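You operate a simulated robot arm through the tools that you are given. There is no shell and no other tool.

Carry out the task below with a simulated two-armed robot. There is one attempt and no reset: what you move stays moved.

TASK
Run the motor in reverse at about 110 rpm, then lever to Stop and pump off.
Fine: start the pump once, set the lever, then the throttle marked for that way; no load; valves stay.

It is judged by the outcome, as a careful person would: the job done as asked, and still so three seconds after it is handed in. It fails if anything else is knocked over, pushed out of place, dropped, spilled or broken.

THE ROBOT
Two 7-joint arms with two-finger grippers on one trunk that stands fixed in place. Base frame: the origin is at the foot of the trunk, x ahead of it, y to its left, z up. Lengths are in m, angles in degrees, forces in N, time in s.
The left shoulder is at [0.045, 0.175, 1.203], the right one opposite. With the tool pointing down near the work surface each hand reaches from about 0.1 to 0.84 m from the base axis, measured 20 degrees to its own side. Payload 2.94 kg a hand.
Tool frame (each hand has its own): the origin (TCP) lies between the finger pads and is the grasp point; the fingertips stand 0.03 m ahead of it; z points along the fingers, y is the line along which they close. The gripper opens to 0.138 m; its body begins 0.109 m behind the TCP.
Orientation is told as [roll, pitch, yaw] about the base's x, y, z axes, in that order, counted from this pose: with the fingers straight down and closing along the base's y, the tool's x points along the base's -x, its y along +y and its z along -z.

THE INTERFACE
- The arms move only by the tool jog_arm. It takes "left_targets", "right_targets" or both (then of equal length, played together; a hand with none holds still); each is a list of rows, each a list of 7 numbers: the turn, a rotation vector about the base's x, y, z in degrees, then the shift along the base's x, y, z in mm, then the finger opening in mm, from 0 to 138. In form: [[ax, ay, az, x, y, z, jaw], ...]. A call has 1 to 20 rows; each row is the pose to reach, as a shift and turn from the pose commanded when the call began. Rows are played at 5 a second. More than 0.05 m and 8.6 degrees between two rows, or a gripper value outside its range, and nothing of the call is played. Where a pose cannot be reached the arm comes as near as it can. A force on the tool above 40 N (or 10 N above the force at the start of the call, whichever is more), or a blocked arm, ends the call early, and 0.2 s more pass. Each finger travels about 0.045 m/s and halts on what it meets, pressing with about 23 N; the grip force reading is that of the motor and also rises with nothing between the fingers. The clock runs only during rows and for 0.2 s after the last one: add rows that repeat a pose to give the fingers time. The reply holds the time, the measured pose of the TCP, the force on the tool along the base axes, the opening and the grip force, in the units named above and with some noise, with the torque about the TCP (base axes, N m) and any sound that the robot's microphone picked up.
- Cameras (640 x 400 px; columns grow to the right, rows downward): "scene" is now at [0.1002, 0.0447, 1.6744]; the picture's right is [0.57, -0.82, 0.00], its down [-0.64, -0.44, -0.63] and it looks along [0.52, 0.36, -0.78] (base axes); focal length 345 px, centre (320, 200). "left" rides on the left gripper at [0.071, -0.019, -0.146] in its tool frame; the picture's right is [0.26, 0.97, 0.00], its down [-0.85, 0.23, -0.48] and it looks along [-0.46, 0.12, 0.88] (tool axes); focal length 280 px, centre (320, 200). "right" rides on the right gripper at [0.071, 0.019, -0.146] in its tool frame; the picture's right is [-0.26, 0.96, 0.00], its down [-0.85, -0.23, -0.48] and it looks along [-0.46, -0.12, 0.88] (tool axes); focal length 280 px, centre (320, 200). There is no depth. A picture from a camera that has moved, and an enlarged one, comes with that camera's place and axes in the base frame and with its lens.
- get_image(camera): a new picture of that camera. The clock stands still meanwhile.
- slide_trunk(by): moves the trunk up (or, below 0, down) by that many m; the arms and the scene camera ride with it, the base frame stays. It gives what a move gives, with no picture.
- head_to(pan, tilt): turns the head with the scene camera to pan (to the left, within 120 degrees either way) and tilt (down, from -29 to 69), counted from straight ahead of the robot (the tilt from the chest, where the trunk bows). It gives what a move gives.
- close_up(camera, box): a new picture of the part [left, top, right, bottom] of that camera's present view, enlarged. The clock stands still meanwhile.
- hand_in(): hands the job in; it is judged then, once.

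Nothing tells you positions but the pictures and the camera data. Unless the task says otherwise, let go and move clear before handing in.

The tools are called as a command line: name --argument value ..., lists and objects as JSON in quotes. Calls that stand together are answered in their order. jog_arm: Moves the arms, as the interface text tells. Its arguments: {"type":"object","properties":{"left_targets":{"type":"array","items":{"type":"array","items":{"type":"number"}}},"right_targets":{"type":"array","items":{"type":"array","items":{"type":"number"}}}},"required":[]} The other tools are called the same way: slide_trunk (by) moves the trunk up or down; head_to (pan, tilt) turns the head that bears the scene camera; get_image (camera) takes a picture; close_up (camera, box) takes an enlarged picture of a part of a camera's view; hand_in () hands the job in.

At the start:

```text
clock: 0.0
left_eef_pos: [0.3897, 0.5844, 1.2466]
left_orientation: [0.1, 0.0, 0.0]
left_force: [-0.6, -0.6, -0.4]
left_ft_torque: [-0.02, 0.01, 0.0]
left_finger_gap: 0.1379
left_grasp_force: 0.1
right_eef_pos: [0.5081, 0.031, 1.2616]
right_orientation: [0.1, 0.0, 0.1]
right_force: [0.0, 0.3, -0.3]
right_ft_torque: [-0.01, 0.01, -0.02]
right_finger_gap: 0.1377
right_grasp_force: 0.1
trunk travel left (down, up): [-0.375, 0.359]
head pan, tilt (commanded): [34.5, 50.9]
```

scene: 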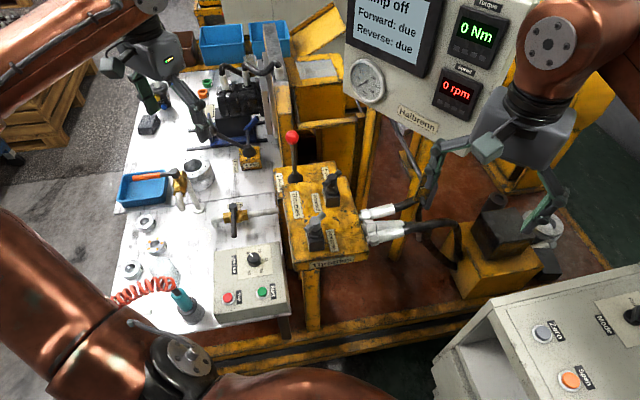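
right: 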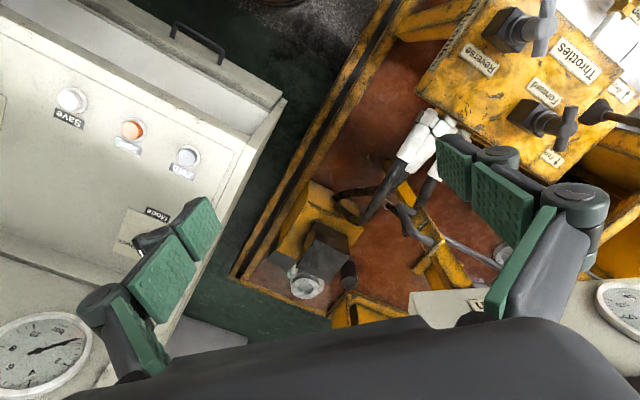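
left: 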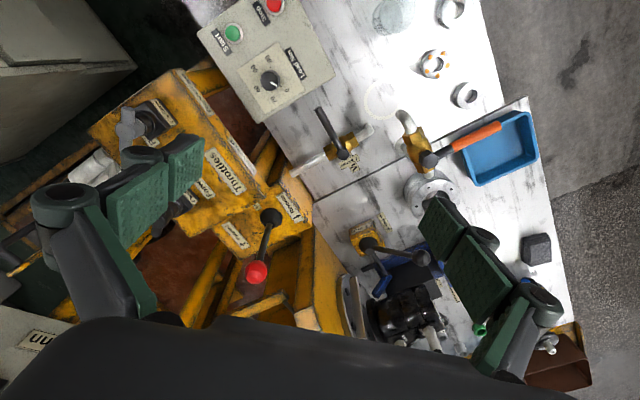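

I see a hydraulic bench: a control box with red and green buttons and a load knob, a yellow throttle block with two throttles, a red-knobbed lever and a display panel. I'll look closer at each before moving anything.

close_up --camera "scene" --box '[200, 120, 400, 330]'

close_up --camera "scene" --box '[330, 0, 530, 140]'

close_up --camera "left" --box '[80, 60, 360, 300]'

close_up --camera "left" --box '[190, 0, 390, 130]'

close_up --camera "right" --box '[400, 0, 640, 180]'

```text
1.90 times, centred on (300, 225) of scene
camera zoom: at [0.1002, 0.0447, 1.6744], right [0.57, -0.82, 0.0], down [-0.64, -0.44, -0.63], along [0.52, 0.36, -0.78], focal length 657 px, centre (358, 152)
```

zoom: 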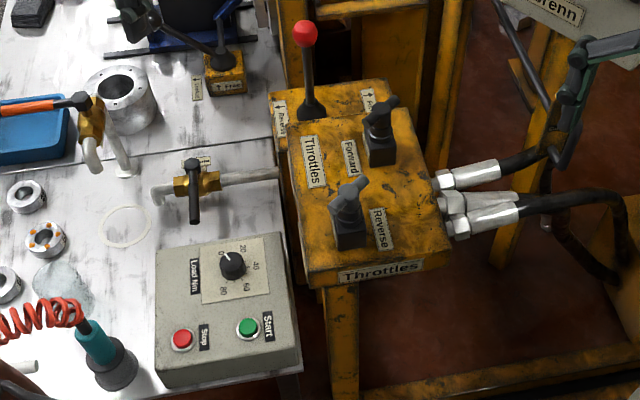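

```text
2.86 times, centred on (430, 70) of scene
camera zoom: at [0.1002, 0.0447, 1.6744], right [0.57, -0.82, 0.0], down [-0.64, -0.44, -0.63], along [0.52, 0.36, -0.78], focal length 985 px, centre (6, 571)
```

zoom: 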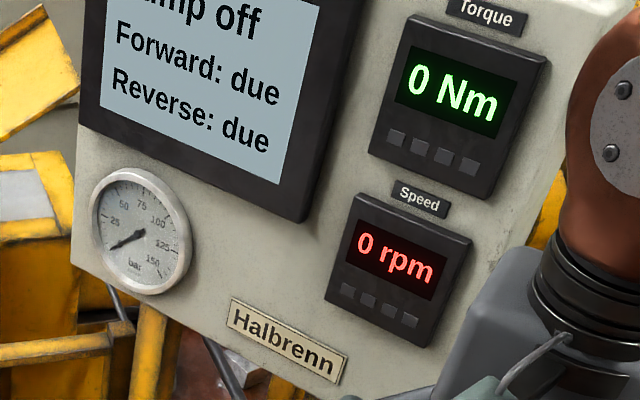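

```text
1.67 times, centred on (220, 180) of left
camera zoom: at [0.3193, 0.5636, 1.3926], right [-0.26, 0.97, 0.0], down [0.85, 0.23, 0.48], along [0.46, 0.12, -0.88], focal length 467 px, centre (487, 233)
```

zoom: 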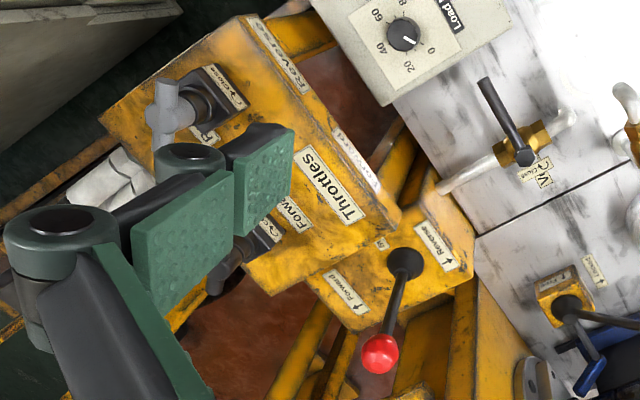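

```text
3.08 times, centred on (290, 65) of left
camera zoom: at [0.3193, 0.5636, 1.3926], right [-0.26, 0.97, 0.0], down [0.85, 0.23, 0.48], along [0.46, 0.12, -0.88], focal length 863 px, centre (412, 615)
```

zoom: 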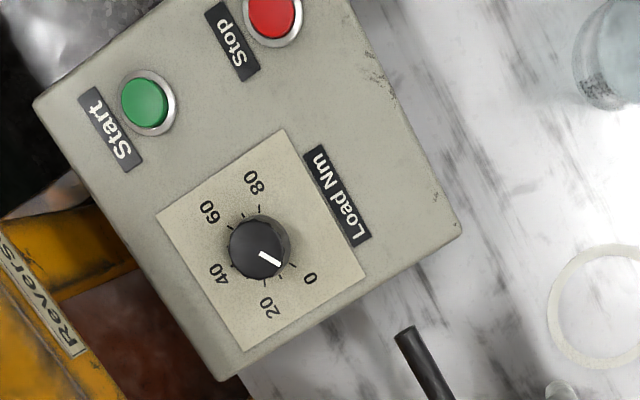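

```text
2.22 times, centred on (520, 90) of right
camera zoom: at [0.4384, 0.0511, 1.4078], right [0.26, 0.97, 0.0], down [0.85, -0.23, 0.47], along [0.46, -0.12, -0.88], focal length 623 px, centre (-124, 444)
```

zoom: 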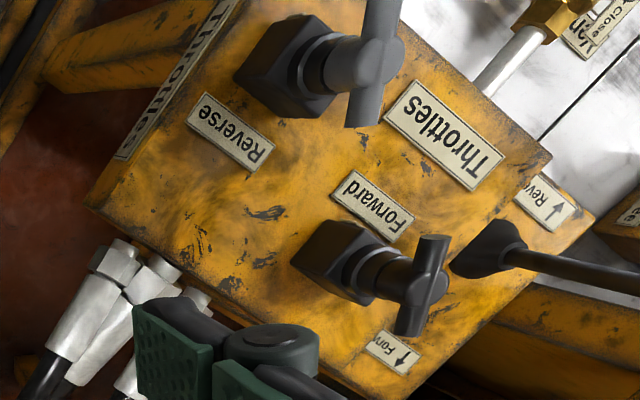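

The display says pump off, with both Forward and Reverse "due". I'll turn the head to read the whole panel, then look at the throttle block.

head_to --pan 15 --tilt 35

get_image --camera "scene"

```text
clock: 0.8
left_eef_pos: [0.3916, 0.5836, 1.2461]
left_orientation: [0.0, -0.1, 0.0]
left_force: [-0.2, 0.0, 0.1]
left_ft_torque: [0.02, 0.01, -0.04]
left_finger_gap: 0.1381
left_grasp_force: 0.0
right_eef_pos: [0.5096, 0.0326, 1.2619]
right_orientation: [0.1, 0.1, 0.1]
right_force: [0.1, 0.0, 0.3]
right_ft_torque: [0.02, 0.01, 0.01]
right_finger_gap: 0.138
right_grasp_force: 0.1
trunk travel left (down, up): [-0.375, 0.359]
head pan, tilt (commanded): [15.0, 35.0]
```

```text
taken
camera scene: at [0.1224, 0.0245, 1.6972], right [0.26, -0.97, 0.0], down [-0.55, -0.15, -0.82], along [0.79, 0.21, -0.57], focal length 345 px, centre (320, 200)
```

scene: 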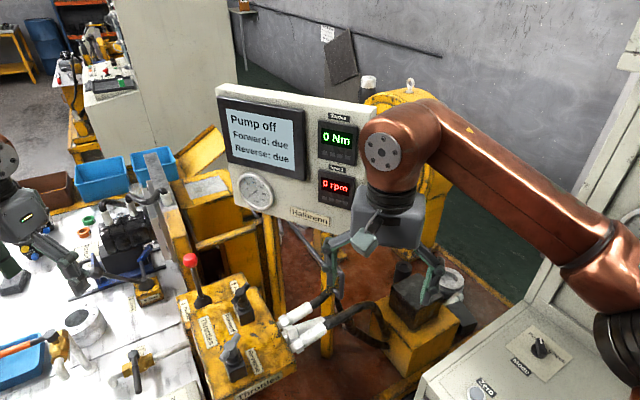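

The lever's labels carry arrows I can't read yet, and the throttles have "Close" arrow labels. I'll enlarge these areas.

close_up --camera "left" --box '[240, 170, 340, 260]'

close_up --camera "left" --box '[110, 80, 230, 170]'

close_up --camera "right" --box '[500, 0, 640, 170]'

close_up --camera "scene" --box '[170, 240, 310, 400]'

close_up --camera "scene" --box '[210, 90, 380, 230]'

```text
4.44 times, centred on (290, 215) of left
camera zoom: at [0.3193, 0.5637, 1.3926], right [-0.26, 0.96, 0.0], down [0.85, 0.23, 0.48], along [0.46, 0.12, -0.88], focal length 1246 px, centre (453, 133)
```

zoom: 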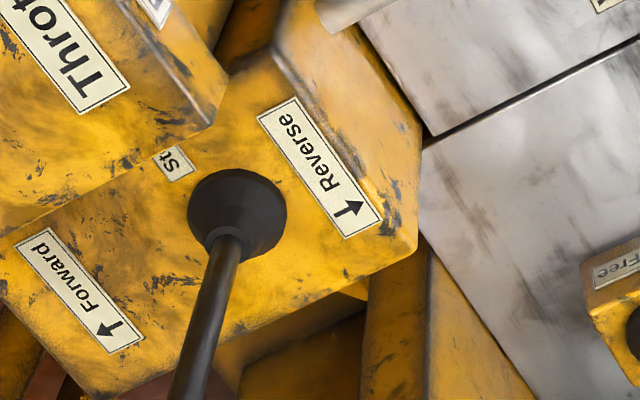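

```text
4.44 times, centred on (170, 125) of left
camera zoom: at [0.3193, 0.5637, 1.3926], right [-0.26, 0.96, 0.0], down [0.85, 0.23, 0.48], along [0.46, 0.12, -0.88], focal length 1246 px, centre (987, 533)
```

zoom: 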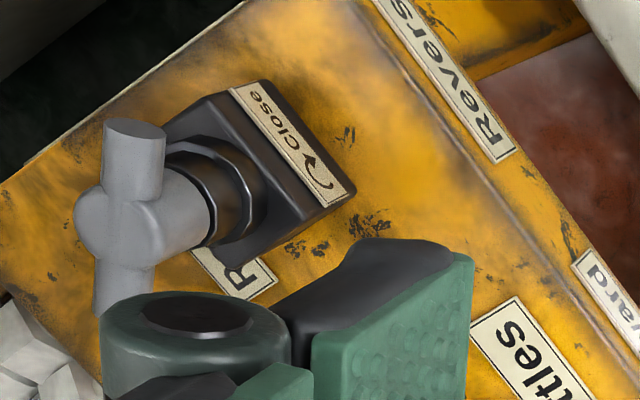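

```text
2.35 times, centred on (570, 85) of right
camera zoom: at [0.4384, 0.051, 1.4078], right [0.26, 0.97, 0.0], down [0.85, -0.23, 0.47], along [0.46, -0.12, -0.88], focal length 660 px, centre (-268, 471)
```

zoom: 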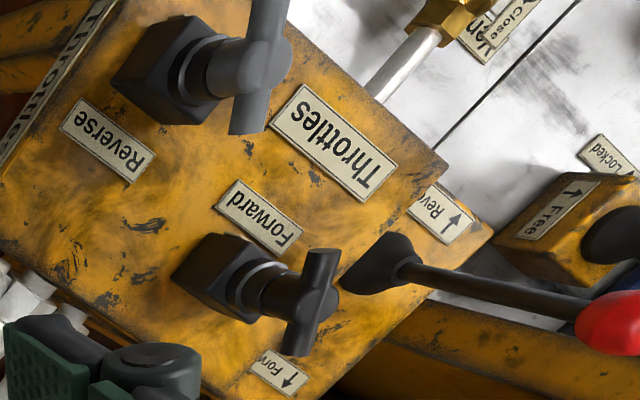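

```text
2.50 times, centred on (240, 320) of scene
camera zoom: at [0.1224, 0.0245, 1.6972], right [0.26, -0.97, 0.0], down [-0.55, -0.15, -0.82], along [0.79, 0.21, -0.57], focal length 862 px, centre (520, -100)
```

zoom: 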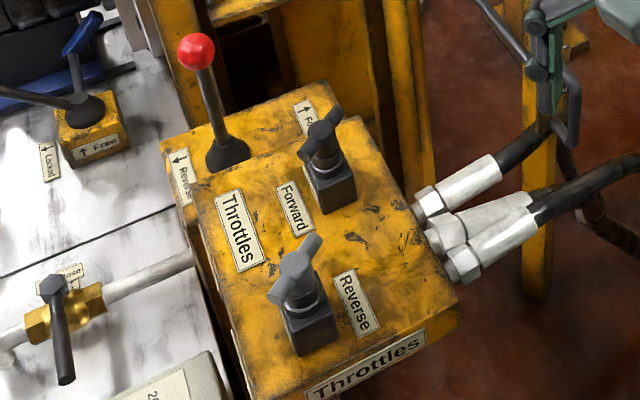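

```text
2.86 times, centred on (295, 160) of scene
camera zoom: at [0.1224, 0.0245, 1.6972], right [0.26, -0.97, 0.0], down [-0.55, -0.15, -0.82], along [0.79, 0.21, -0.57], focal length 985 px, centre (391, 314)
```

zoom: 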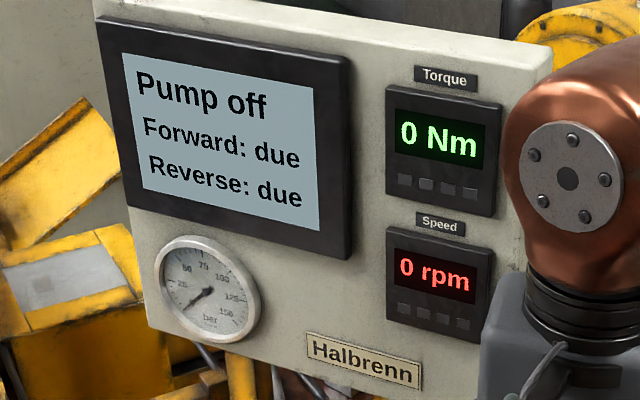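

close_up --camera "scene" --box '[170, 250, 270, 312]'

close_up --camera "left" --box '[280, 185, 330, 225]'

close_up --camera "left" --box '[225, 0, 345, 100]'

```text
6.40 times, centred on (220, 281) of scene
camera zoom: at [0.1224, 0.0245, 1.6972], right [0.26, -0.97, 0.0], down [-0.55, -0.15, -0.82], along [0.79, 0.21, -0.57], focal length 2207 px, centre (960, -318)
```

zoom: 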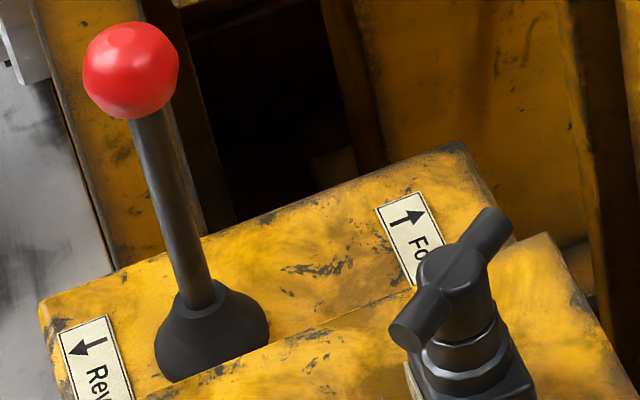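

```text
10.00 times, centred on (305, 205) of left
camera zoom: at [0.3193, 0.5637, 1.3926], right [-0.26, 0.96, 0.0], down [0.85, 0.23, 0.48], along [0.46, 0.12, -0.88], focal length 2804 px, centre (470, 150)
```

zoom: 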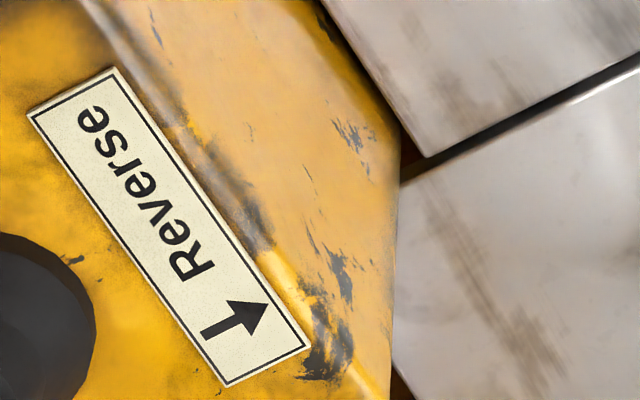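

```text
4.00 times, centred on (285, 50) of left
camera zoom: at [0.3193, 0.5637, 1.3926], right [-0.26, 0.96, 0.0], down [0.85, 0.23, 0.48], along [0.46, 0.12, -0.88], focal length 1122 px, centre (460, 800)
```

zoom: 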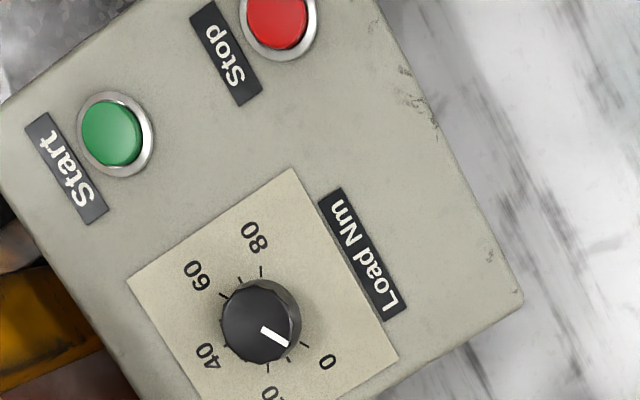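

Working positions so far: Start button about (0.339, 0.399, 0.78), Reverse throttle T about (0.488, 0.325, 1.00) on a vertical stem, and lever knob about (0.685, 0.544, 1.018). The Reverse arrow points along about [-0.7, 0.7]. I'll bring the left hand's camera over the throttle block to check the geometry and the close direction.

jog_arm --left_targets '[[0, 0, 0, 0, -45, 0, 138], [0, 0, 0, 0, -90, 0, 138], [0, 0, 0, 0, -135, 0, 138], [0, 0, 0, -5, -180, -10, 138], [0, 0, 0, -10, -225, -20, 138], [0, 0, 0, -14, -260, -30, 138], [0, 0, 0, -14, -260, -30, 138]]'

get_image --camera "left"

get_image --camera "scene"

```text
clock: 2.4
left_eef_pos: [0.3755, 0.3252, 1.2139]
left_orientation: [-0.2, 0.1, 0.1]
left_force: [-0.1, 0.0, -0.7]
left_ft_torque: [-0.04, 0.01, 0.04]
left_finger_gap: 0.138
left_grasp_force: 0.0
right_eef_pos: [0.5088, 0.0329, 1.2606]
right_orientation: [0.0, 0.1, 0.0]
right_force: [0.2, 0.0, 0.4]
right_ft_torque: [-0.05, -0.01, 0.0]
right_finger_gap: 0.1379
right_grasp_force: 0.1
trunk travel left (down, up): [-0.375, 0.359]
head pan, tilt (commanded): [15.0, 35.0]
```

```text
taken
camera left: at [0.3045, 0.3045, 1.3613], right [-0.26, 0.96, 0.0], down [0.85, 0.23, 0.47], along [0.46, 0.12, -0.88], focal length 280 px, centre (320, 200)
```

left: 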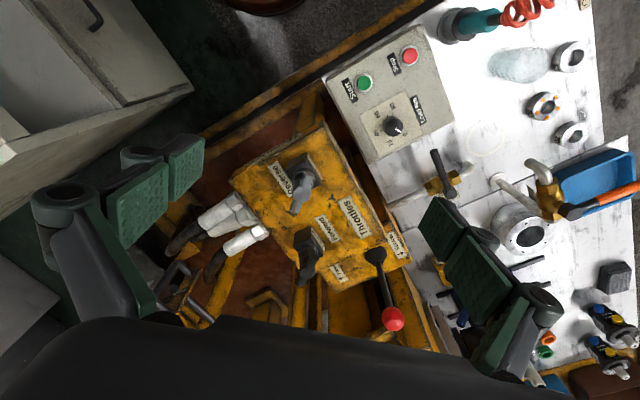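

```text
taken
camera scene: at [0.1226, 0.0258, 1.6972], right [0.26, -0.97, 0.0], down [-0.55, -0.15, -0.82], along [0.79, 0.21, -0.57], focal length 345 px, centre (320, 200)
```

scene: 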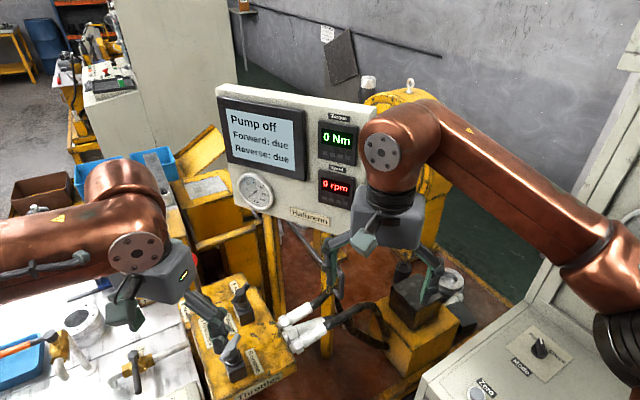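

close_up --camera "left" --box '[230, 130, 420, 250]'

close_up --camera "left" --box '[270, 150, 350, 220]'

close_up --camera "left" --box '[280, 220, 430, 340]'

close_up --camera "left" --box '[320, 30, 460, 160]'

```text
3.33 times, centred on (325, 190) of left
camera zoom: at [0.3045, 0.3045, 1.3613], right [-0.26, 0.96, 0.0], down [0.85, 0.23, 0.47], along [0.46, 0.12, -0.88], focal length 935 px, centre (303, 233)
```

zoom: 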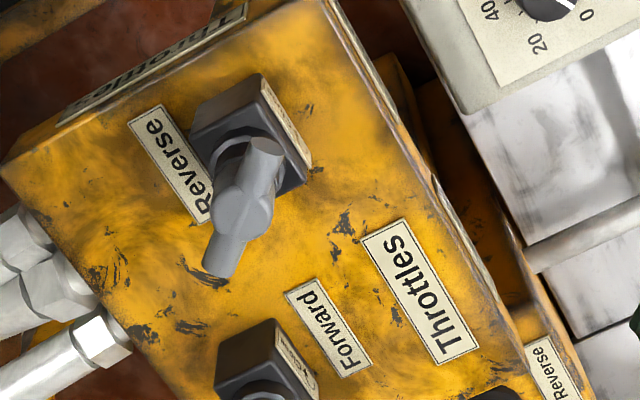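

```text
5.71 times, centred on (310, 185) of left
camera zoom: at [0.3045, 0.3045, 1.3613], right [-0.26, 0.96, 0.0], down [0.85, 0.23, 0.47], along [0.46, 0.12, -0.88], focal length 1602 px, centre (377, 286)
```

zoom: 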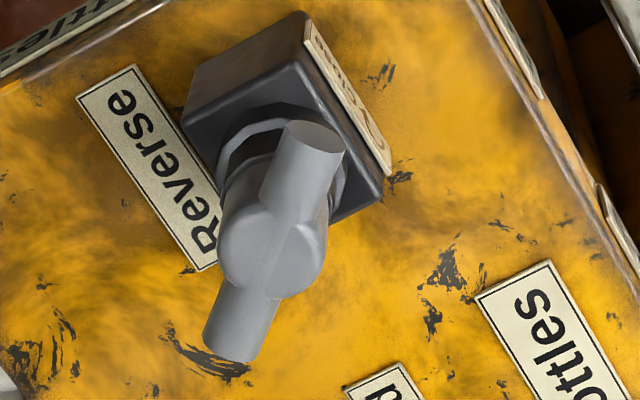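

```text
3.33 times, centred on (355, 280) of left
camera zoom: at [0.3045, 0.3045, 1.3613], right [-0.26, 0.96, 0.0], down [0.85, 0.23, 0.47], along [0.46, 0.12, -0.88], focal length 935 px, centre (203, -67)
```

zoom: 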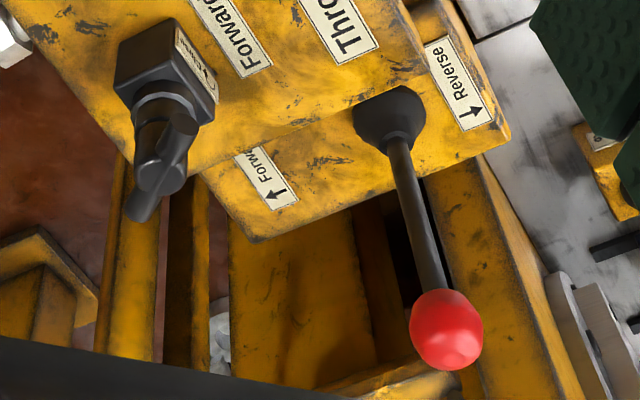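

```text
3.08 times, centred on (390, 95) of left
camera zoom: at [0.3045, 0.3045, 1.3613], right [-0.26, 0.96, 0.0], down [0.85, 0.23, 0.47], along [0.46, 0.12, -0.88], focal length 863 px, centre (105, 523)
```

zoom: 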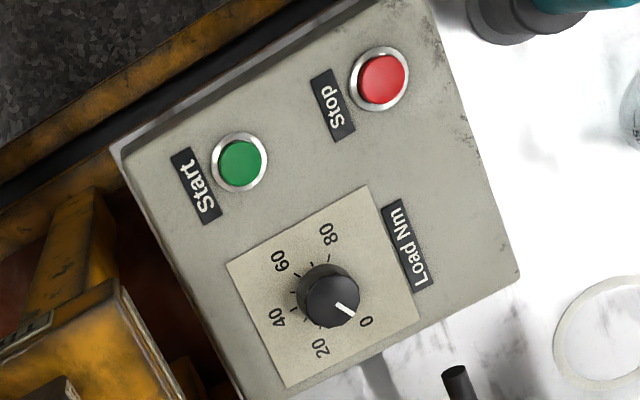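

The Reverse T-handle stands at about (0.488, 0.327, 0.999) with its bar about −6° from x, the block top is at z≈0.90, and the load knob is at 0. Next I'll close the left gripper, turn it −45° so it lies along the block edge, and hover over the green Start button.

head_to --pan 22 --tilt 44

jog_arm --left_targets '[[0, 0, -7.5, -6, 15, -10, 110], [0, 0, -15, -12, 30, -20, 80], [0, 0, -22.5, -20, 45, -30, 50], [0, 0, -30, -28, 60, -50, 20], [0, 0, -37.5, -36, 75, -80, 0], [0, 0, -45, -36, 75, -120, 0], [0, 0, -45, -36, 75, -160, 0], [0, 0, -45, -36, 75, -200, 0], [0, 0, -45, -36, 75, -240, 0], [0, 0, -45, -36, 75, -280, 0], [0, 0, -45, -36, 75, -280, 0]]'

get_image --camera "left"

get_image --camera "scene"

```text
clock: 3.1
left_eef_pos: [0.3739, 0.3243, 1.2146]
left_orientation: [0.1, 0.1, 0.0]
left_force: [-0.4, 0.0, 0.2]
left_ft_torque: [0.02, 0.01, -0.02]
left_finger_gap: 0.138
left_grasp_force: 0.0
right_eef_pos: [0.5098, 0.0316, 1.2611]
right_orientation: [0.0, 0.1, 0.0]
right_force: [-0.4, -0.3, -0.2]
right_ft_torque: [0.0, 0.02, 0.02]
right_finger_gap: 0.1378
right_grasp_force: 0.1
trunk travel left (down, up): [-0.375, 0.359]
head pan, tilt (commanded): [22.0, 44.0]
```

```text
clock: 5.5
left_eef_pos: [0.3384, 0.3964, 0.9367]
left_orientation: [0.1, -0.1, -45.0]
left_force: [-0.2, 0.2, 0.7]
left_ft_torque: [0.03, -0.03, 0.0]
left_finger_gap: 0.0
left_grasp_force: 23.3
right_eef_pos: [0.5083, 0.0312, 1.2624]
right_orientation: [0.1, -0.1, 0.1]
right_force: [-1.4, -0.1, -0.3]
right_ft_torque: [0.03, -0.01, -0.03]
right_finger_gap: 0.1379
right_grasp_force: 0.0
trunk travel left (down, up): [-0.375, 0.359]
head pan, tilt (commanded): [22.0, 44.0]
```

```text
taken
camera left: at [0.2746, 0.4325, 1.0825], right [0.5, 0.87, 0.0], down [0.76, -0.44, 0.48], along [0.41, -0.24, -0.88], focal length 280 px, centre (320, 200)
```

left: 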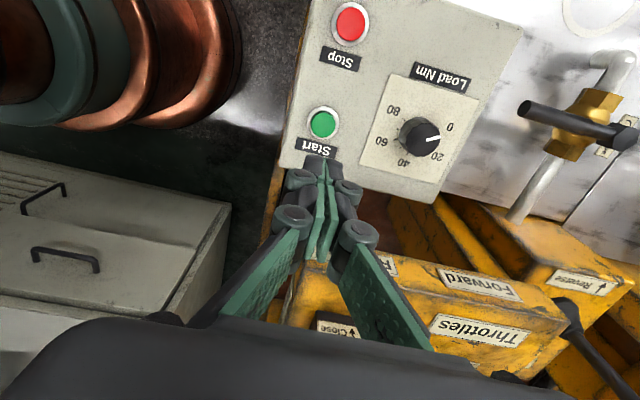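

```text
taken
camera scene: at [0.1115, 0.0306, 1.6842], right [0.37, -0.93, 0.0], down [-0.64, -0.26, -0.72], along [0.67, 0.27, -0.69], focal length 345 px, centre (320, 200)
```

scene: 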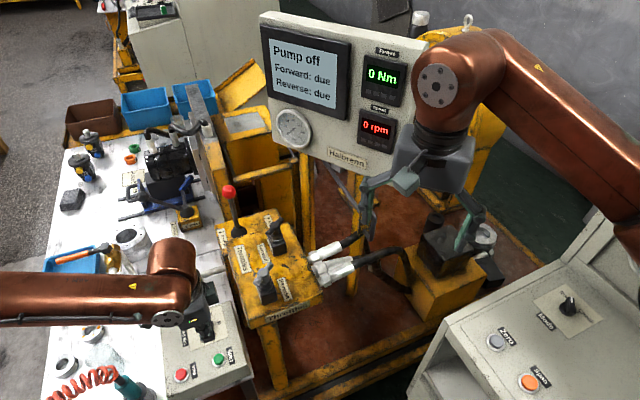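

close_up --camera "left" --box '[260, 80, 400, 200]'

close_up --camera "scene" --box '[160, 270, 280, 390]'

```text
3.33 times, centred on (330, 140) of left
camera zoom: at [0.2746, 0.4325, 1.0825], right [0.5, 0.87, 0.0], down [0.76, -0.44, 0.48], along [0.41, -0.24, -0.88], focal length 935 px, centre (287, 400)
```

zoom: 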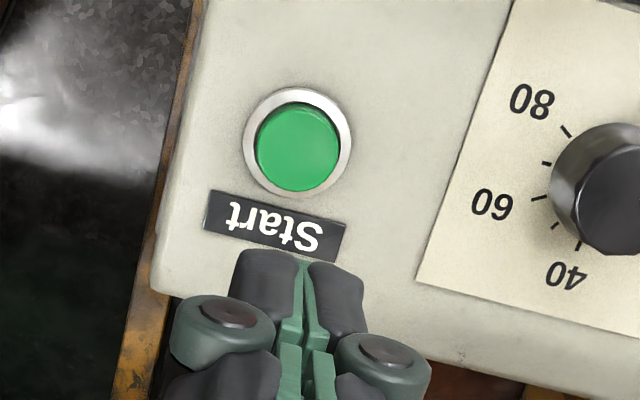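

```text
3.33 times, centred on (220, 330) of scene
camera zoom: at [0.1115, 0.0306, 1.6842], right [0.37, -0.93, 0.0], down [-0.64, -0.26, -0.72], along [0.67, 0.27, -0.69], focal length 1150 px, centre (653, -233)
```

zoom: 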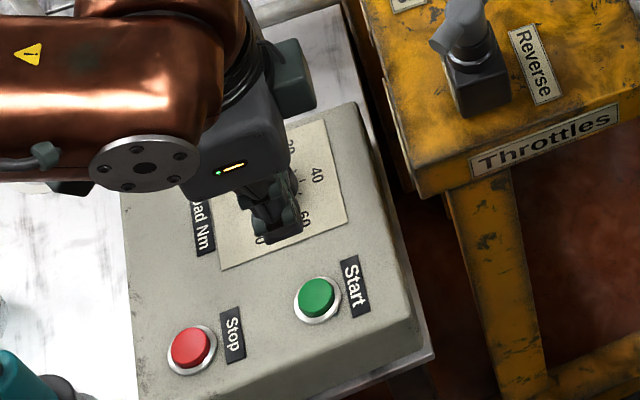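

The closed fingertips sit right above Start. I'll lower them to about 1 cm above the button.

jog_arm --left_targets '[[0, 0, 0, -1, 1, -40, 0], [0, 0, 0, -1, 1, -80, 0], [0, 0, 0, -1, 1, -110, 0], [0, 0, 0, -1, 1, -116, 0], [0, 0, 0, -1, 1, -116, 0]]'

close_up --camera "left" --box '[260, 80, 400, 200]'

close_up --camera "scene" --box '[160, 270, 280, 390]'

```text
clock: 6.7
left_eef_pos: [0.3391, 0.4005, 0.8209]
left_orientation: [0.0, 0.0, -45.0]
left_force: [0.3, 0.2, 0.2]
left_ft_torque: [0.0, 0.0, 0.01]
left_finger_gap: 0.0
left_grasp_force: 23.1
right_eef_pos: [0.5091, 0.0313, 1.2616]
right_orientation: [0.0, 0.1, 0.1]
right_force: [-0.8, 0.7, -0.2]
right_ft_torque: [-0.03, 0.01, -0.04]
right_finger_gap: 0.1381
right_grasp_force: 0.1
trunk travel left (down, up): [-0.375, 0.359]
head pan, tilt (commanded): [22.0, 44.0]
```

```text
3.33 times, centred on (330, 140) of left
camera zoom: at [0.2753, 0.4358, 0.9668], right [0.5, 0.87, 0.0], down [0.76, -0.44, 0.48], along [0.41, -0.24, -0.88], focal length 935 px, centre (287, 400)
```

zoom: 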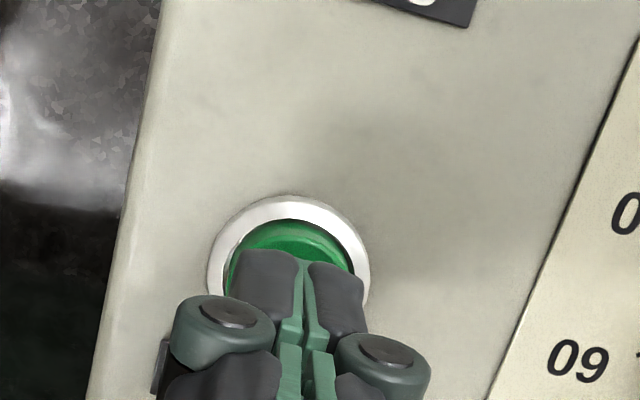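

```text
3.33 times, centred on (220, 330) of scene
camera zoom: at [0.1136, 0.0323, 1.6839], right [0.37, -0.93, 0.0], down [-0.64, -0.26, -0.72], along [0.67, 0.27, -0.69], focal length 1150 px, centre (653, -233)
```

zoom: 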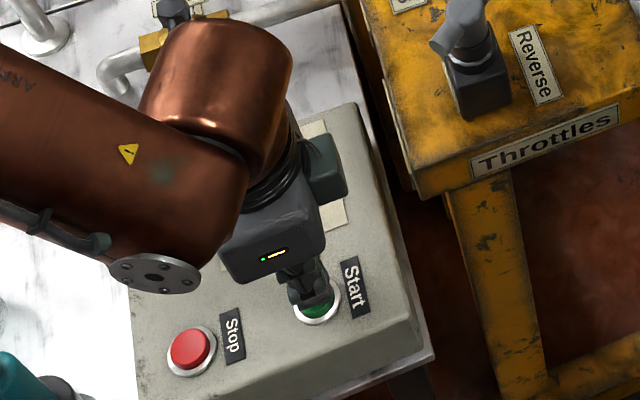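

Aligned over Start and about 1 cm above it. I'll press straight down in small steps.

jog_arm --left_targets '[[0, 0, 0, 0, 0, -4, 0], [0, 0, 0, 0, 0, -8, 0], [0, 0, 0, 0, 0, -11, 0], [0, 0, 0, 0, 0, -14, 0]]'

get_image --camera "scene"

```text
clock: 7.7
left_eef_pos: [0.3398, 0.3997, 0.8078]
left_orientation: [0.1, 0.0, -45.0]
left_force: [-2.4, 3.3, 18.1]
left_ft_torque: [0.09, 0.11, 0.06]
left_finger_gap: 0.006
left_grasp_force: 28.1
right_eef_pos: [0.5078, 0.0318, 1.2616]
right_orientation: [0.1, 0.0, 0.2]
right_force: [-0.9, 0.9, -0.4]
right_ft_torque: [0.03, 0.01, 0.01]
right_finger_gap: 0.1382
right_grasp_force: 0.0
trunk travel left (down, up): [-0.375, 0.359]
head pan, tilt (commanded): [22.0, 44.0]
heard: click
```

```text
taken
camera scene: at [0.112, 0.0314, 1.6842], right [0.38, -0.93, 0.0], down [-0.64, -0.26, -0.72], along [0.67, 0.27, -0.69], focal length 345 px, centre (320, 200)
```

scene: 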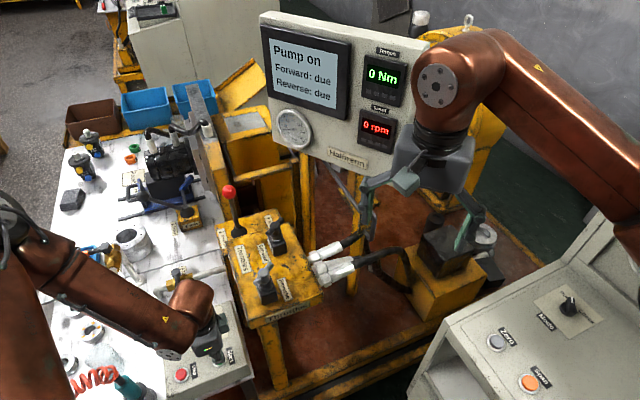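

The panel reads "Pump on" after one click. Now I'll lift off, turn the hand to yaw +45° so it closes along the lever's travel direction, and hover above the red lever knob at about (0.685, 0.543, 1.02).

jog_arm --left_targets '[[0, 0, 0, 0, 0, 45, 0], [0, 0, 0, 0, 0, 90, 0], [0, 0, 0, 0, 0, 135, 0], [0, 0, 7.5, 0, 0, 180, 20], [0, 0, 15, 0, 0, 225, 40], [0, 0, 22.5, 0, 0, 270, 60], [0, 0, 30, 20, 10, 310, 80], [0, 0, 37.5, 60, 25, 335, 90], [0, 0, 45, 100, 42, 343, 90], [0, 0, 52.5, 140, 58, 343, 90], [0, 0, 60, 180, 75, 343, 90], [0, 0, 67.5, 220, 91, 343, 90], [0, 0, 75, 260, 108, 343, 90], [0, 0, 82.5, 300, 125, 343, 90], [0, 0, 90, 335, 139, 343, 90], [0, 0, 90, 345, 143, 343, 90], [0, 0, 90, 345, 143, 343, 90]]'

get_image --camera "left"

get_image --camera "scene"

```text
clock: 11.3
left_eef_pos: [0.6341, 0.5338, 1.1425]
left_orientation: [0.0, 0.0, 45.1]
left_force: [-0.1, -0.1, 0.7]
left_ft_torque: [-0.01, 0.04, 0.02]
left_finger_gap: 0.0899
left_grasp_force: 0.1
left hand out of reach, approached as far as the arm can: row 14, 15, 16, 17
right_eef_pos: [0.51, 0.0326, 1.2613]
right_orientation: [-0.1, 0.0, 0.1]
right_force: [-0.2, -0.4, -0.4]
right_ft_torque: [-0.02, -0.03, 0.02]
right_finger_gap: 0.1379
right_grasp_force: 0.0
trunk travel left (down, up): [-0.375, 0.359]
head pan, tilt (commanded): [22.0, 44.0]
```

```text
taken
camera left: at [0.597, 0.4696, 1.2893], right [-0.87, 0.5, 0.0], down [0.44, 0.76, 0.48], along [0.24, 0.41, -0.88], focal length 280 px, centre (320, 200)
```

left: 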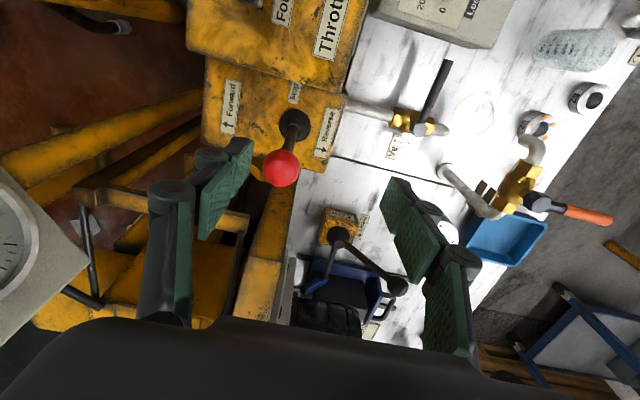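

```text
taken
camera scene: at [0.1138, 0.0331, 1.6838], right [0.38, -0.93, 0.0], down [-0.64, -0.26, -0.72], along [0.67, 0.27, -0.7], focal length 345 px, centre (320, 200)
```

scene: 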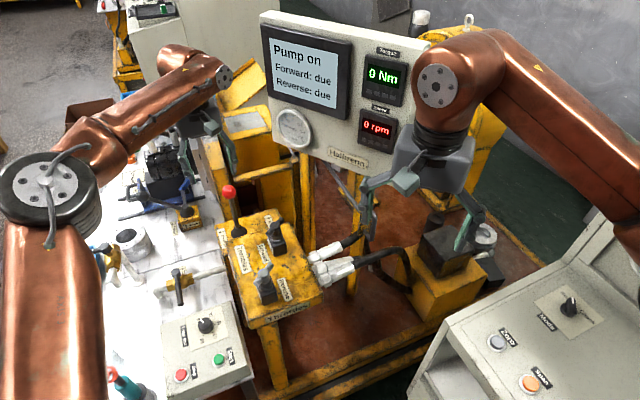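

The knob is slightly beyond reach at this height, because the wrist sits above the shoulder. I'll raise the trunk 0.17 m to gain reach, then re-approach.

slide_trunk --by 0.17

jog_arm --left_targets '[[0, 0, 0, 0, 0, -20, 90], [0, 0, 0, 0, 0, -40, 90], [0, 0, 0, 0, 0, -40, 90]]'

```text
clock: 13.2
left_eef_pos: [0.6156, 0.5328, 1.3506]
left_orientation: [-2.5, -2.5, 45.1]
left_force: [0.1, -0.1, -0.2]
left_ft_torque: [-0.04, 0.03, 0.02]
left_finger_gap: 0.0899
left_grasp_force: 0.0
right_eef_pos: [0.5094, 0.0316, 1.4317]
right_orientation: [-0.1, 0.1, 0.0]
right_force: [1.2, 0.1, 0.5]
right_ft_torque: [-0.03, -0.02, -0.03]
right_finger_gap: 0.138
right_grasp_force: 0.0
trunk travel left (down, up): [-0.545, 0.189]
head pan, tilt (commanded): [22.0, 44.0]
```

```text
clock: 14.1
left_eef_pos: [0.6146, 0.5309, 1.3101]
left_orientation: [-2.6, -2.4, 45.1]
left_force: [-0.7, -0.3, 0.5]
left_ft_torque: [0.0, -0.03, 0.01]
left_finger_gap: 0.09
left_grasp_force: 0.0
right_eef_pos: [0.5085, 0.0322, 1.4312]
right_orientation: [-0.1, 0.1, 0.1]
right_force: [0.2, -1.0, 0.1]
right_ft_torque: [0.0, 0.01, -0.01]
right_finger_gap: 0.138
right_grasp_force: 0.0
trunk travel left (down, up): [-0.545, 0.189]
head pan, tilt (commanded): [22.0, 44.0]
```

jog_arm --left_targets '[[0, 1, 0, 5, 1, -40, 90], [0, 2, 0, 15, 3, -80, 90], [0, 3.5, 0, 30, 6, -120, 90], [0, 3.5, 0, 50, 9, -150, 90], [0, 3.5, 0, 70, 12, -165, 90], [0, 3.5, 0, 70, 12, -165, 90]]'

get_image --camera "left"

get_image --camera "scene"

```text
clock: 15.4
left_eef_pos: [0.588, 0.5324, 1.1858]
left_orientation: [0.0, -0.1, 45.0]
left_force: [0.2, 0.6, -0.6]
left_ft_torque: [0.0, 0.02, 0.0]
left_finger_gap: 0.0899
left_grasp_force: 0.0
left hand out of reach, approached as far as the arm can: row 1, 2, 3, 4, 5, 6
right_eef_pos: [0.5091, 0.0312, 1.4312]
right_orientation: [-0.1, 0.1, 0.0]
right_force: [0.7, 0.1, 0.1]
right_ft_torque: [0.0, 0.01, -0.02]
right_finger_gap: 0.138
right_grasp_force: 0.0
trunk travel left (down, up): [-0.545, 0.189]
head pan, tilt (commanded): [22.0, 44.0]
```

```text
taken
camera left: at [0.5523, 0.4672, 1.3319], right [-0.87, 0.5, 0.0], down [0.44, 0.76, 0.48], along [0.24, 0.41, -0.88], focal length 280 px, centre (320, 200)
```

left: 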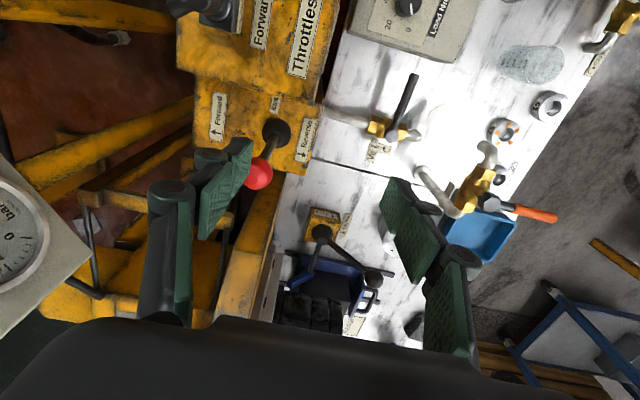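

```text
taken
camera scene: at [0.0671, 0.0321, 1.8538], right [0.37, -0.93, 0.0], down [-0.64, -0.26, -0.72], along [0.67, 0.27, -0.69], focal length 345 px, centre (320, 200)
```

scene: 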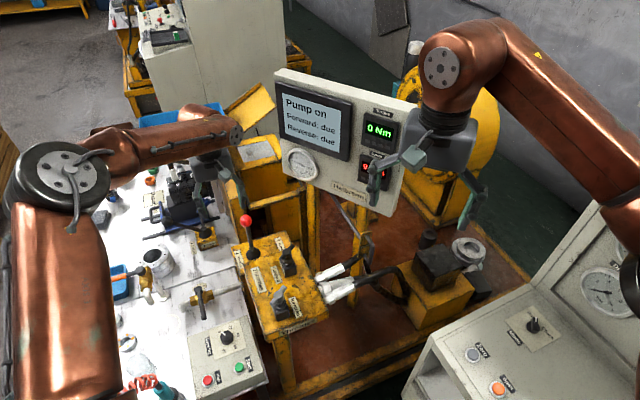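

Raising the trunk also carries the shoulder back, so that didn't help. I'll lift the hand, return the trunk to its old height, and reach the knob with the hand tilted about 25° forward instead.

jog_arm --left_targets '[[0, 0, 0, -7, -8, 45, 90], [0, 0, 0, -14, -15, 90, 90], [0, 0, 0, -21, -23, 130, 90], [0, 0, 0, -28, -30, 165, 90], [0, 0, 0, -28, -30, 165, 90]]'

slide_trunk --by -0.17

```text
clock: 16.6
left_eef_pos: [0.5599, 0.4974, 1.3502]
left_orientation: [0.0, 0.0, 45.0]
left_force: [0.0, 0.0, -0.3]
left_ft_torque: [0.0, 0.06, 0.0]
left_finger_gap: 0.09
left_grasp_force: 0.2
right_eef_pos: [0.5092, 0.0317, 1.4316]
right_orientation: [-0.1, 0.1, 0.0]
right_force: [-0.3, -0.3, 0.9]
right_ft_torque: [0.0, 0.01, 0.02]
right_finger_gap: 0.1379
right_grasp_force: 0.0
trunk travel left (down, up): [-0.545, 0.189]
head pan, tilt (commanded): [22.0, 44.0]
```

```text
clock: 18.6
left_eef_pos: [0.5548, 0.4973, 1.1802]
left_orientation: [0.0, -0.1, 44.9]
left_force: [0.3, -0.1, -0.9]
left_ft_torque: [0.0, 0.02, 0.03]
left_finger_gap: 0.0898
left_grasp_force: 0.1
right_eef_pos: [0.5085, 0.0314, 1.2623]
right_orientation: [-0.1, 0.0, 0.1]
right_force: [-0.1, 0.9, 0.1]
right_ft_torque: [-0.01, -0.04, 0.0]
right_finger_gap: 0.1381
right_grasp_force: 0.1
trunk travel left (down, up): [-0.375, 0.359]
head pan, tilt (commanded): [22.0, 44.0]
```

jog_arm --left_targets '[[4.4, -4.4, 0, 30, 11, 0, 90], [8.8, -8.8, 0, 62, 22, -10, 90], [13.3, -13.3, 0, 95, 33, -25, 90], [17.7, -17.7, 0, 129, 45, -40, 90], [17.7, -17.7, 0, 129, 45, -50, 90], [17.7, -17.7, 0, 129, 45, -50, 90]]'

get_image --camera "left"

get_image --camera "scene"

```text
clock: 20.0
left_eef_pos: [0.6862, 0.5419, 1.1319]
left_orientation: [0.0, -25.1, 44.9]
left_force: [0.2, 0.1, 0.8]
left_ft_torque: [-0.01, -0.02, 0.0]
left_finger_gap: 0.0901
left_grasp_force: 0.1
right_eef_pos: [0.5102, 0.0321, 1.2628]
right_orientation: [-0.1, 0.0, 0.0]
right_force: [-0.2, 0.1, -0.4]
right_ft_torque: [0.01, -0.01, -0.03]
right_finger_gap: 0.1381
right_grasp_force: 0.1
trunk travel left (down, up): [-0.375, 0.359]
head pan, tilt (commanded): [22.0, 44.0]
```

```text
taken
camera left: at [0.6103, 0.4384, 1.2332], right [-0.85, 0.51, -0.11], down [0.24, 0.56, 0.79], along [0.47, 0.65, -0.6], focal length 280 px, centre (320, 200)
```

left: 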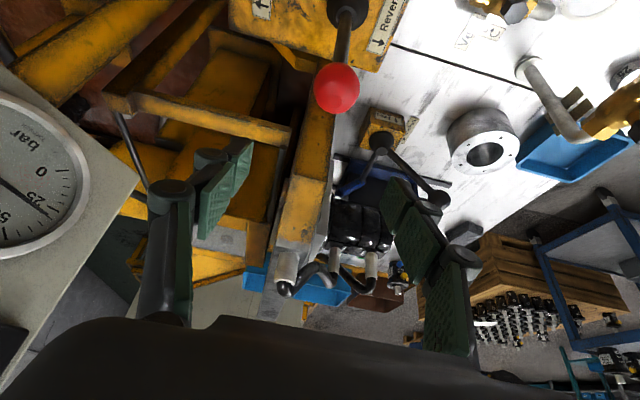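

```text
taken
camera scene: at [0.1141, 0.0321, 1.6838], right [0.37, -0.93, 0.0], down [-0.64, -0.26, -0.72], along [0.67, 0.27, -0.7], focal length 345 px, centre (320, 200)
```

scene: 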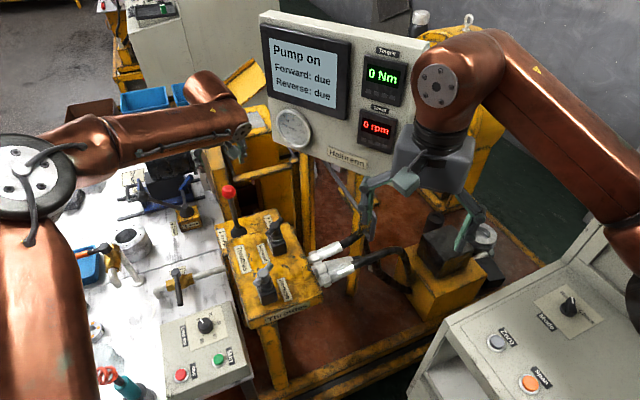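

The hand is tilted 25° and centred above the knob. I'll descend so the fingers straddle it, then close to a loose cage of about 46 mm.

jog_arm --left_targets '[[0, 0, 0, -1, 1, -30, 90], [0, 0, 0, -1, 1, -60, 90], [0, 0, 0, -1, 1, -90, 90], [0, 0, 0, -1, 1, -112, 90], [0, 0, 0, -1, 1, -112, 70], [0, 0, 0, -1, 1, -112, 55], [0, 0, 0, -1, 1, -112, 46], [0, 0, 0, -1, 1, -112, 46], [0, 0, 0, -1, 1, -112, 46]]'

get_image --camera "left"

get_image --camera "scene"

```text
clock: 22.0
left_eef_pos: [0.6832, 0.5445, 1.0173]
left_orientation: [0.1, -25.0, 45.0]
left_force: [0.8, -0.5, -0.1]
left_ft_torque: [0.0, 0.02, 0.01]
left_finger_gap: 0.0459
left_grasp_force: 0.1
right_eef_pos: [0.5086, 0.0317, 1.2623]
right_orientation: [0.0, 0.0, -0.1]
right_force: [0.0, -0.1, -0.3]
right_ft_torque: [0.0, 0.02, 0.03]
right_finger_gap: 0.1377
right_grasp_force: 0.0
trunk travel left (down, up): [-0.375, 0.359]
head pan, tilt (commanded): [22.0, 44.0]
```

```text
taken
camera left: at [0.6077, 0.4416, 1.12], right [-0.85, 0.51, -0.11], down [0.24, 0.56, 0.79], along [0.47, 0.65, -0.6], focal length 280 px, centre (320, 200)
```

left: 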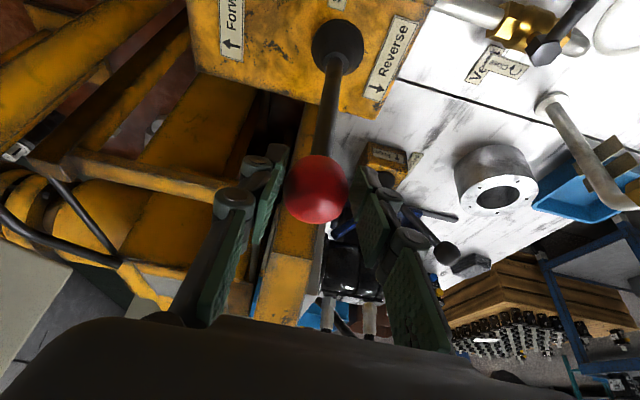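

```text
taken
camera scene: at [0.1138, 0.0325, 1.6839], right [0.37, -0.93, 0.0], down [-0.64, -0.26, -0.72], along [0.67, 0.27, -0.7], focal length 345 px, centre (320, 200)
```

scene: 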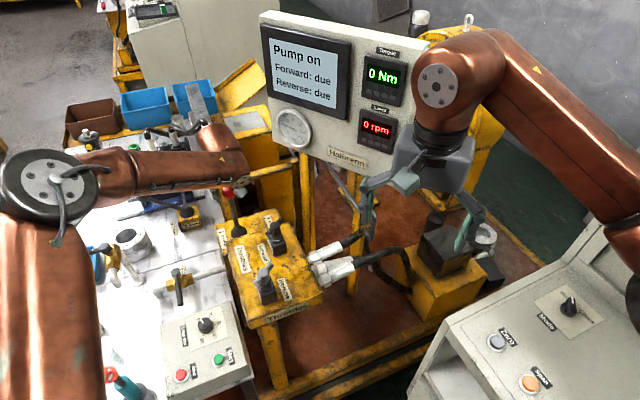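

close_up --camera "left" --box '[190, 0, 430, 120]'

```text
2.67 times, centred on (310, 60) of left
camera zoom: at [0.6077, 0.4416, 1.12], right [-0.85, 0.51, -0.11], down [0.24, 0.56, 0.79], along [0.47, 0.65, -0.6], focal length 748 px, centre (347, 573)
```

zoom: 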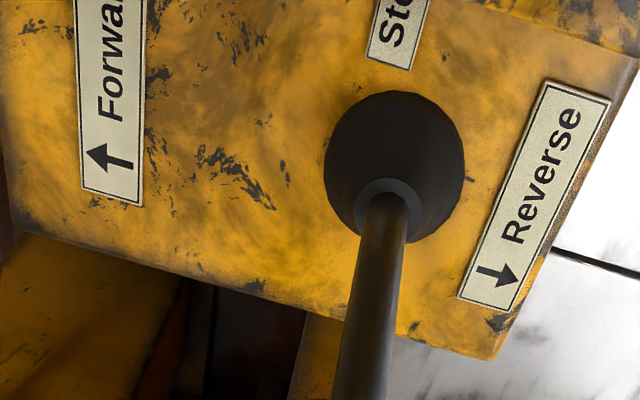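

The arrows confirm it: Reverse is toward [-0.7, +0.7], which is image right here. I'll push the caged knob that way gradually and watch the force.

jog_arm --left_targets '[[0, 0, 0, -5.5, 5.8, 0, 46], [0, 0, 0, -11, 11.5, 0, 46], [0, 0, 0, -16.5, 17.3, -1, 46], [0, 0, 0, -22, 23, -2, 46], [0, 0, 0, -27.5, 28.8, -4, 46]]'

get_image --camera "left"

get_image --camera "scene"

```text
clock: 23.2
left_eef_pos: [0.6559, 0.5731, 1.0144]
left_orientation: [-0.1, -25.0, 44.9]
left_force: [-0.3, -1.1, -0.8]
left_ft_torque: [0.01, 0.02, 0.01]
left_finger_gap: 0.0465
left_grasp_force: 0.1
right_eef_pos: [0.5078, 0.0317, 1.2628]
right_orientation: [-0.1, 0.1, 0.1]
right_force: [0.6, 0.2, 0.4]
right_ft_torque: [-0.01, 0.0, 0.01]
right_finger_gap: 0.1379
right_grasp_force: 0.1
trunk travel left (down, up): [-0.375, 0.359]
head pan, tilt (commanded): [22.0, 44.0]
```

```text
taken
camera left: at [0.5801, 0.4698, 1.1163], right [-0.85, 0.51, -0.11], down [0.24, 0.56, 0.79], along [0.47, 0.65, -0.6], focal length 280 px, centre (320, 200)
```

left: 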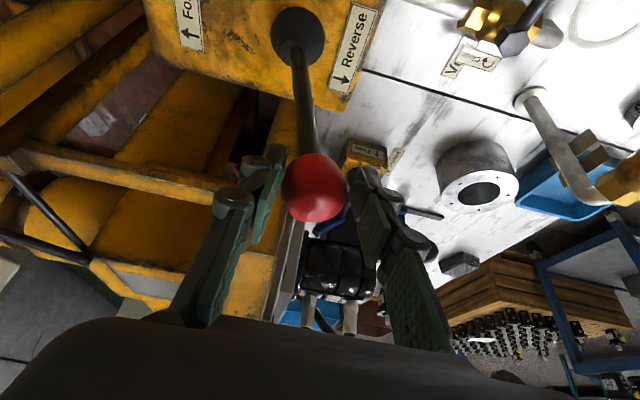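

```text
taken
camera scene: at [0.1135, 0.0327, 1.6839], right [0.38, -0.93, 0.0], down [-0.64, -0.26, -0.72], along [0.67, 0.27, -0.69], focal length 345 px, centre (320, 200)
```

scene: 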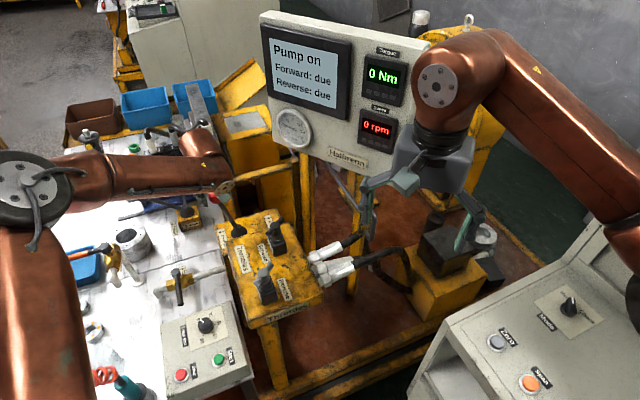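

The lever follows with almost no force. I'll keep pushing in small steps until it meets its end stop or clicks.

jog_arm --left_targets '[[0, 0, 0, -4.1, 4.3, -1, 46], [0, 0, 0, -8.3, 8.6, -2, 46], [0, 0, 0, -12.4, 13, -4, 46], [0, 0, 0, -16.6, 17.3, -6, 46], [0, 0, 0, -20.7, 21.6, -8, 46]]'

get_image --camera "left"

get_image --camera "scene"

```text
clock: 24.4
left_eef_pos: [0.6373, 0.5948, 1.0068]
left_orientation: [0.1, -25.1, 45.0]
left_force: [0.7, 1.0, 0.3]
left_ft_torque: [-0.01, 0.01, 0.01]
left_finger_gap: 0.0461
left_grasp_force: 0.2
right_eef_pos: [0.5089, 0.0314, 1.2612]
right_orientation: [0.0, 0.1, 0.2]
right_force: [0.6, -0.3, 0.6]
right_ft_torque: [-0.03, -0.01, 0.01]
right_finger_gap: 0.138
right_grasp_force: 0.1
trunk travel left (down, up): [-0.375, 0.359]
head pan, tilt (commanded): [22.0, 44.0]
```

```text
taken
camera left: at [0.561, 0.4905, 1.1091], right [-0.85, 0.51, -0.11], down [0.24, 0.56, 0.79], along [0.47, 0.65, -0.6], focal length 280 px, centre (320, 200)
```

left: 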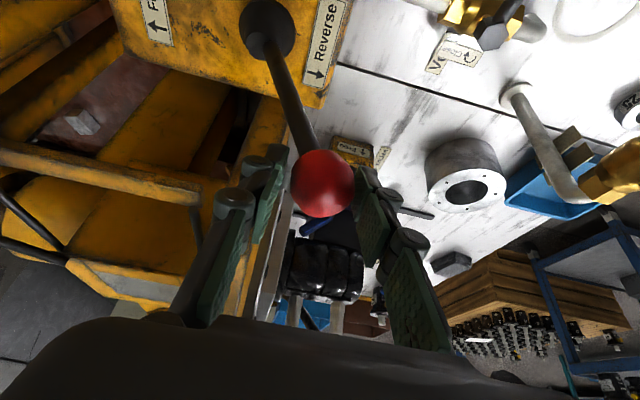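

```text
taken
camera scene: at [0.1135, 0.0325, 1.6839], right [0.37, -0.93, 0.0], down [-0.64, -0.26, -0.72], along [0.67, 0.27, -0.69], focal length 345 px, centre (320, 200)
```

scene: 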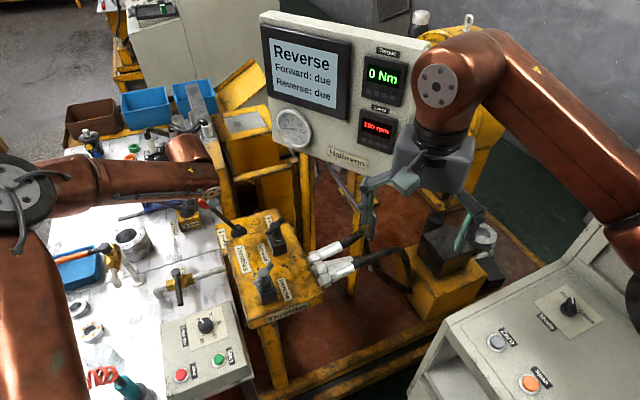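

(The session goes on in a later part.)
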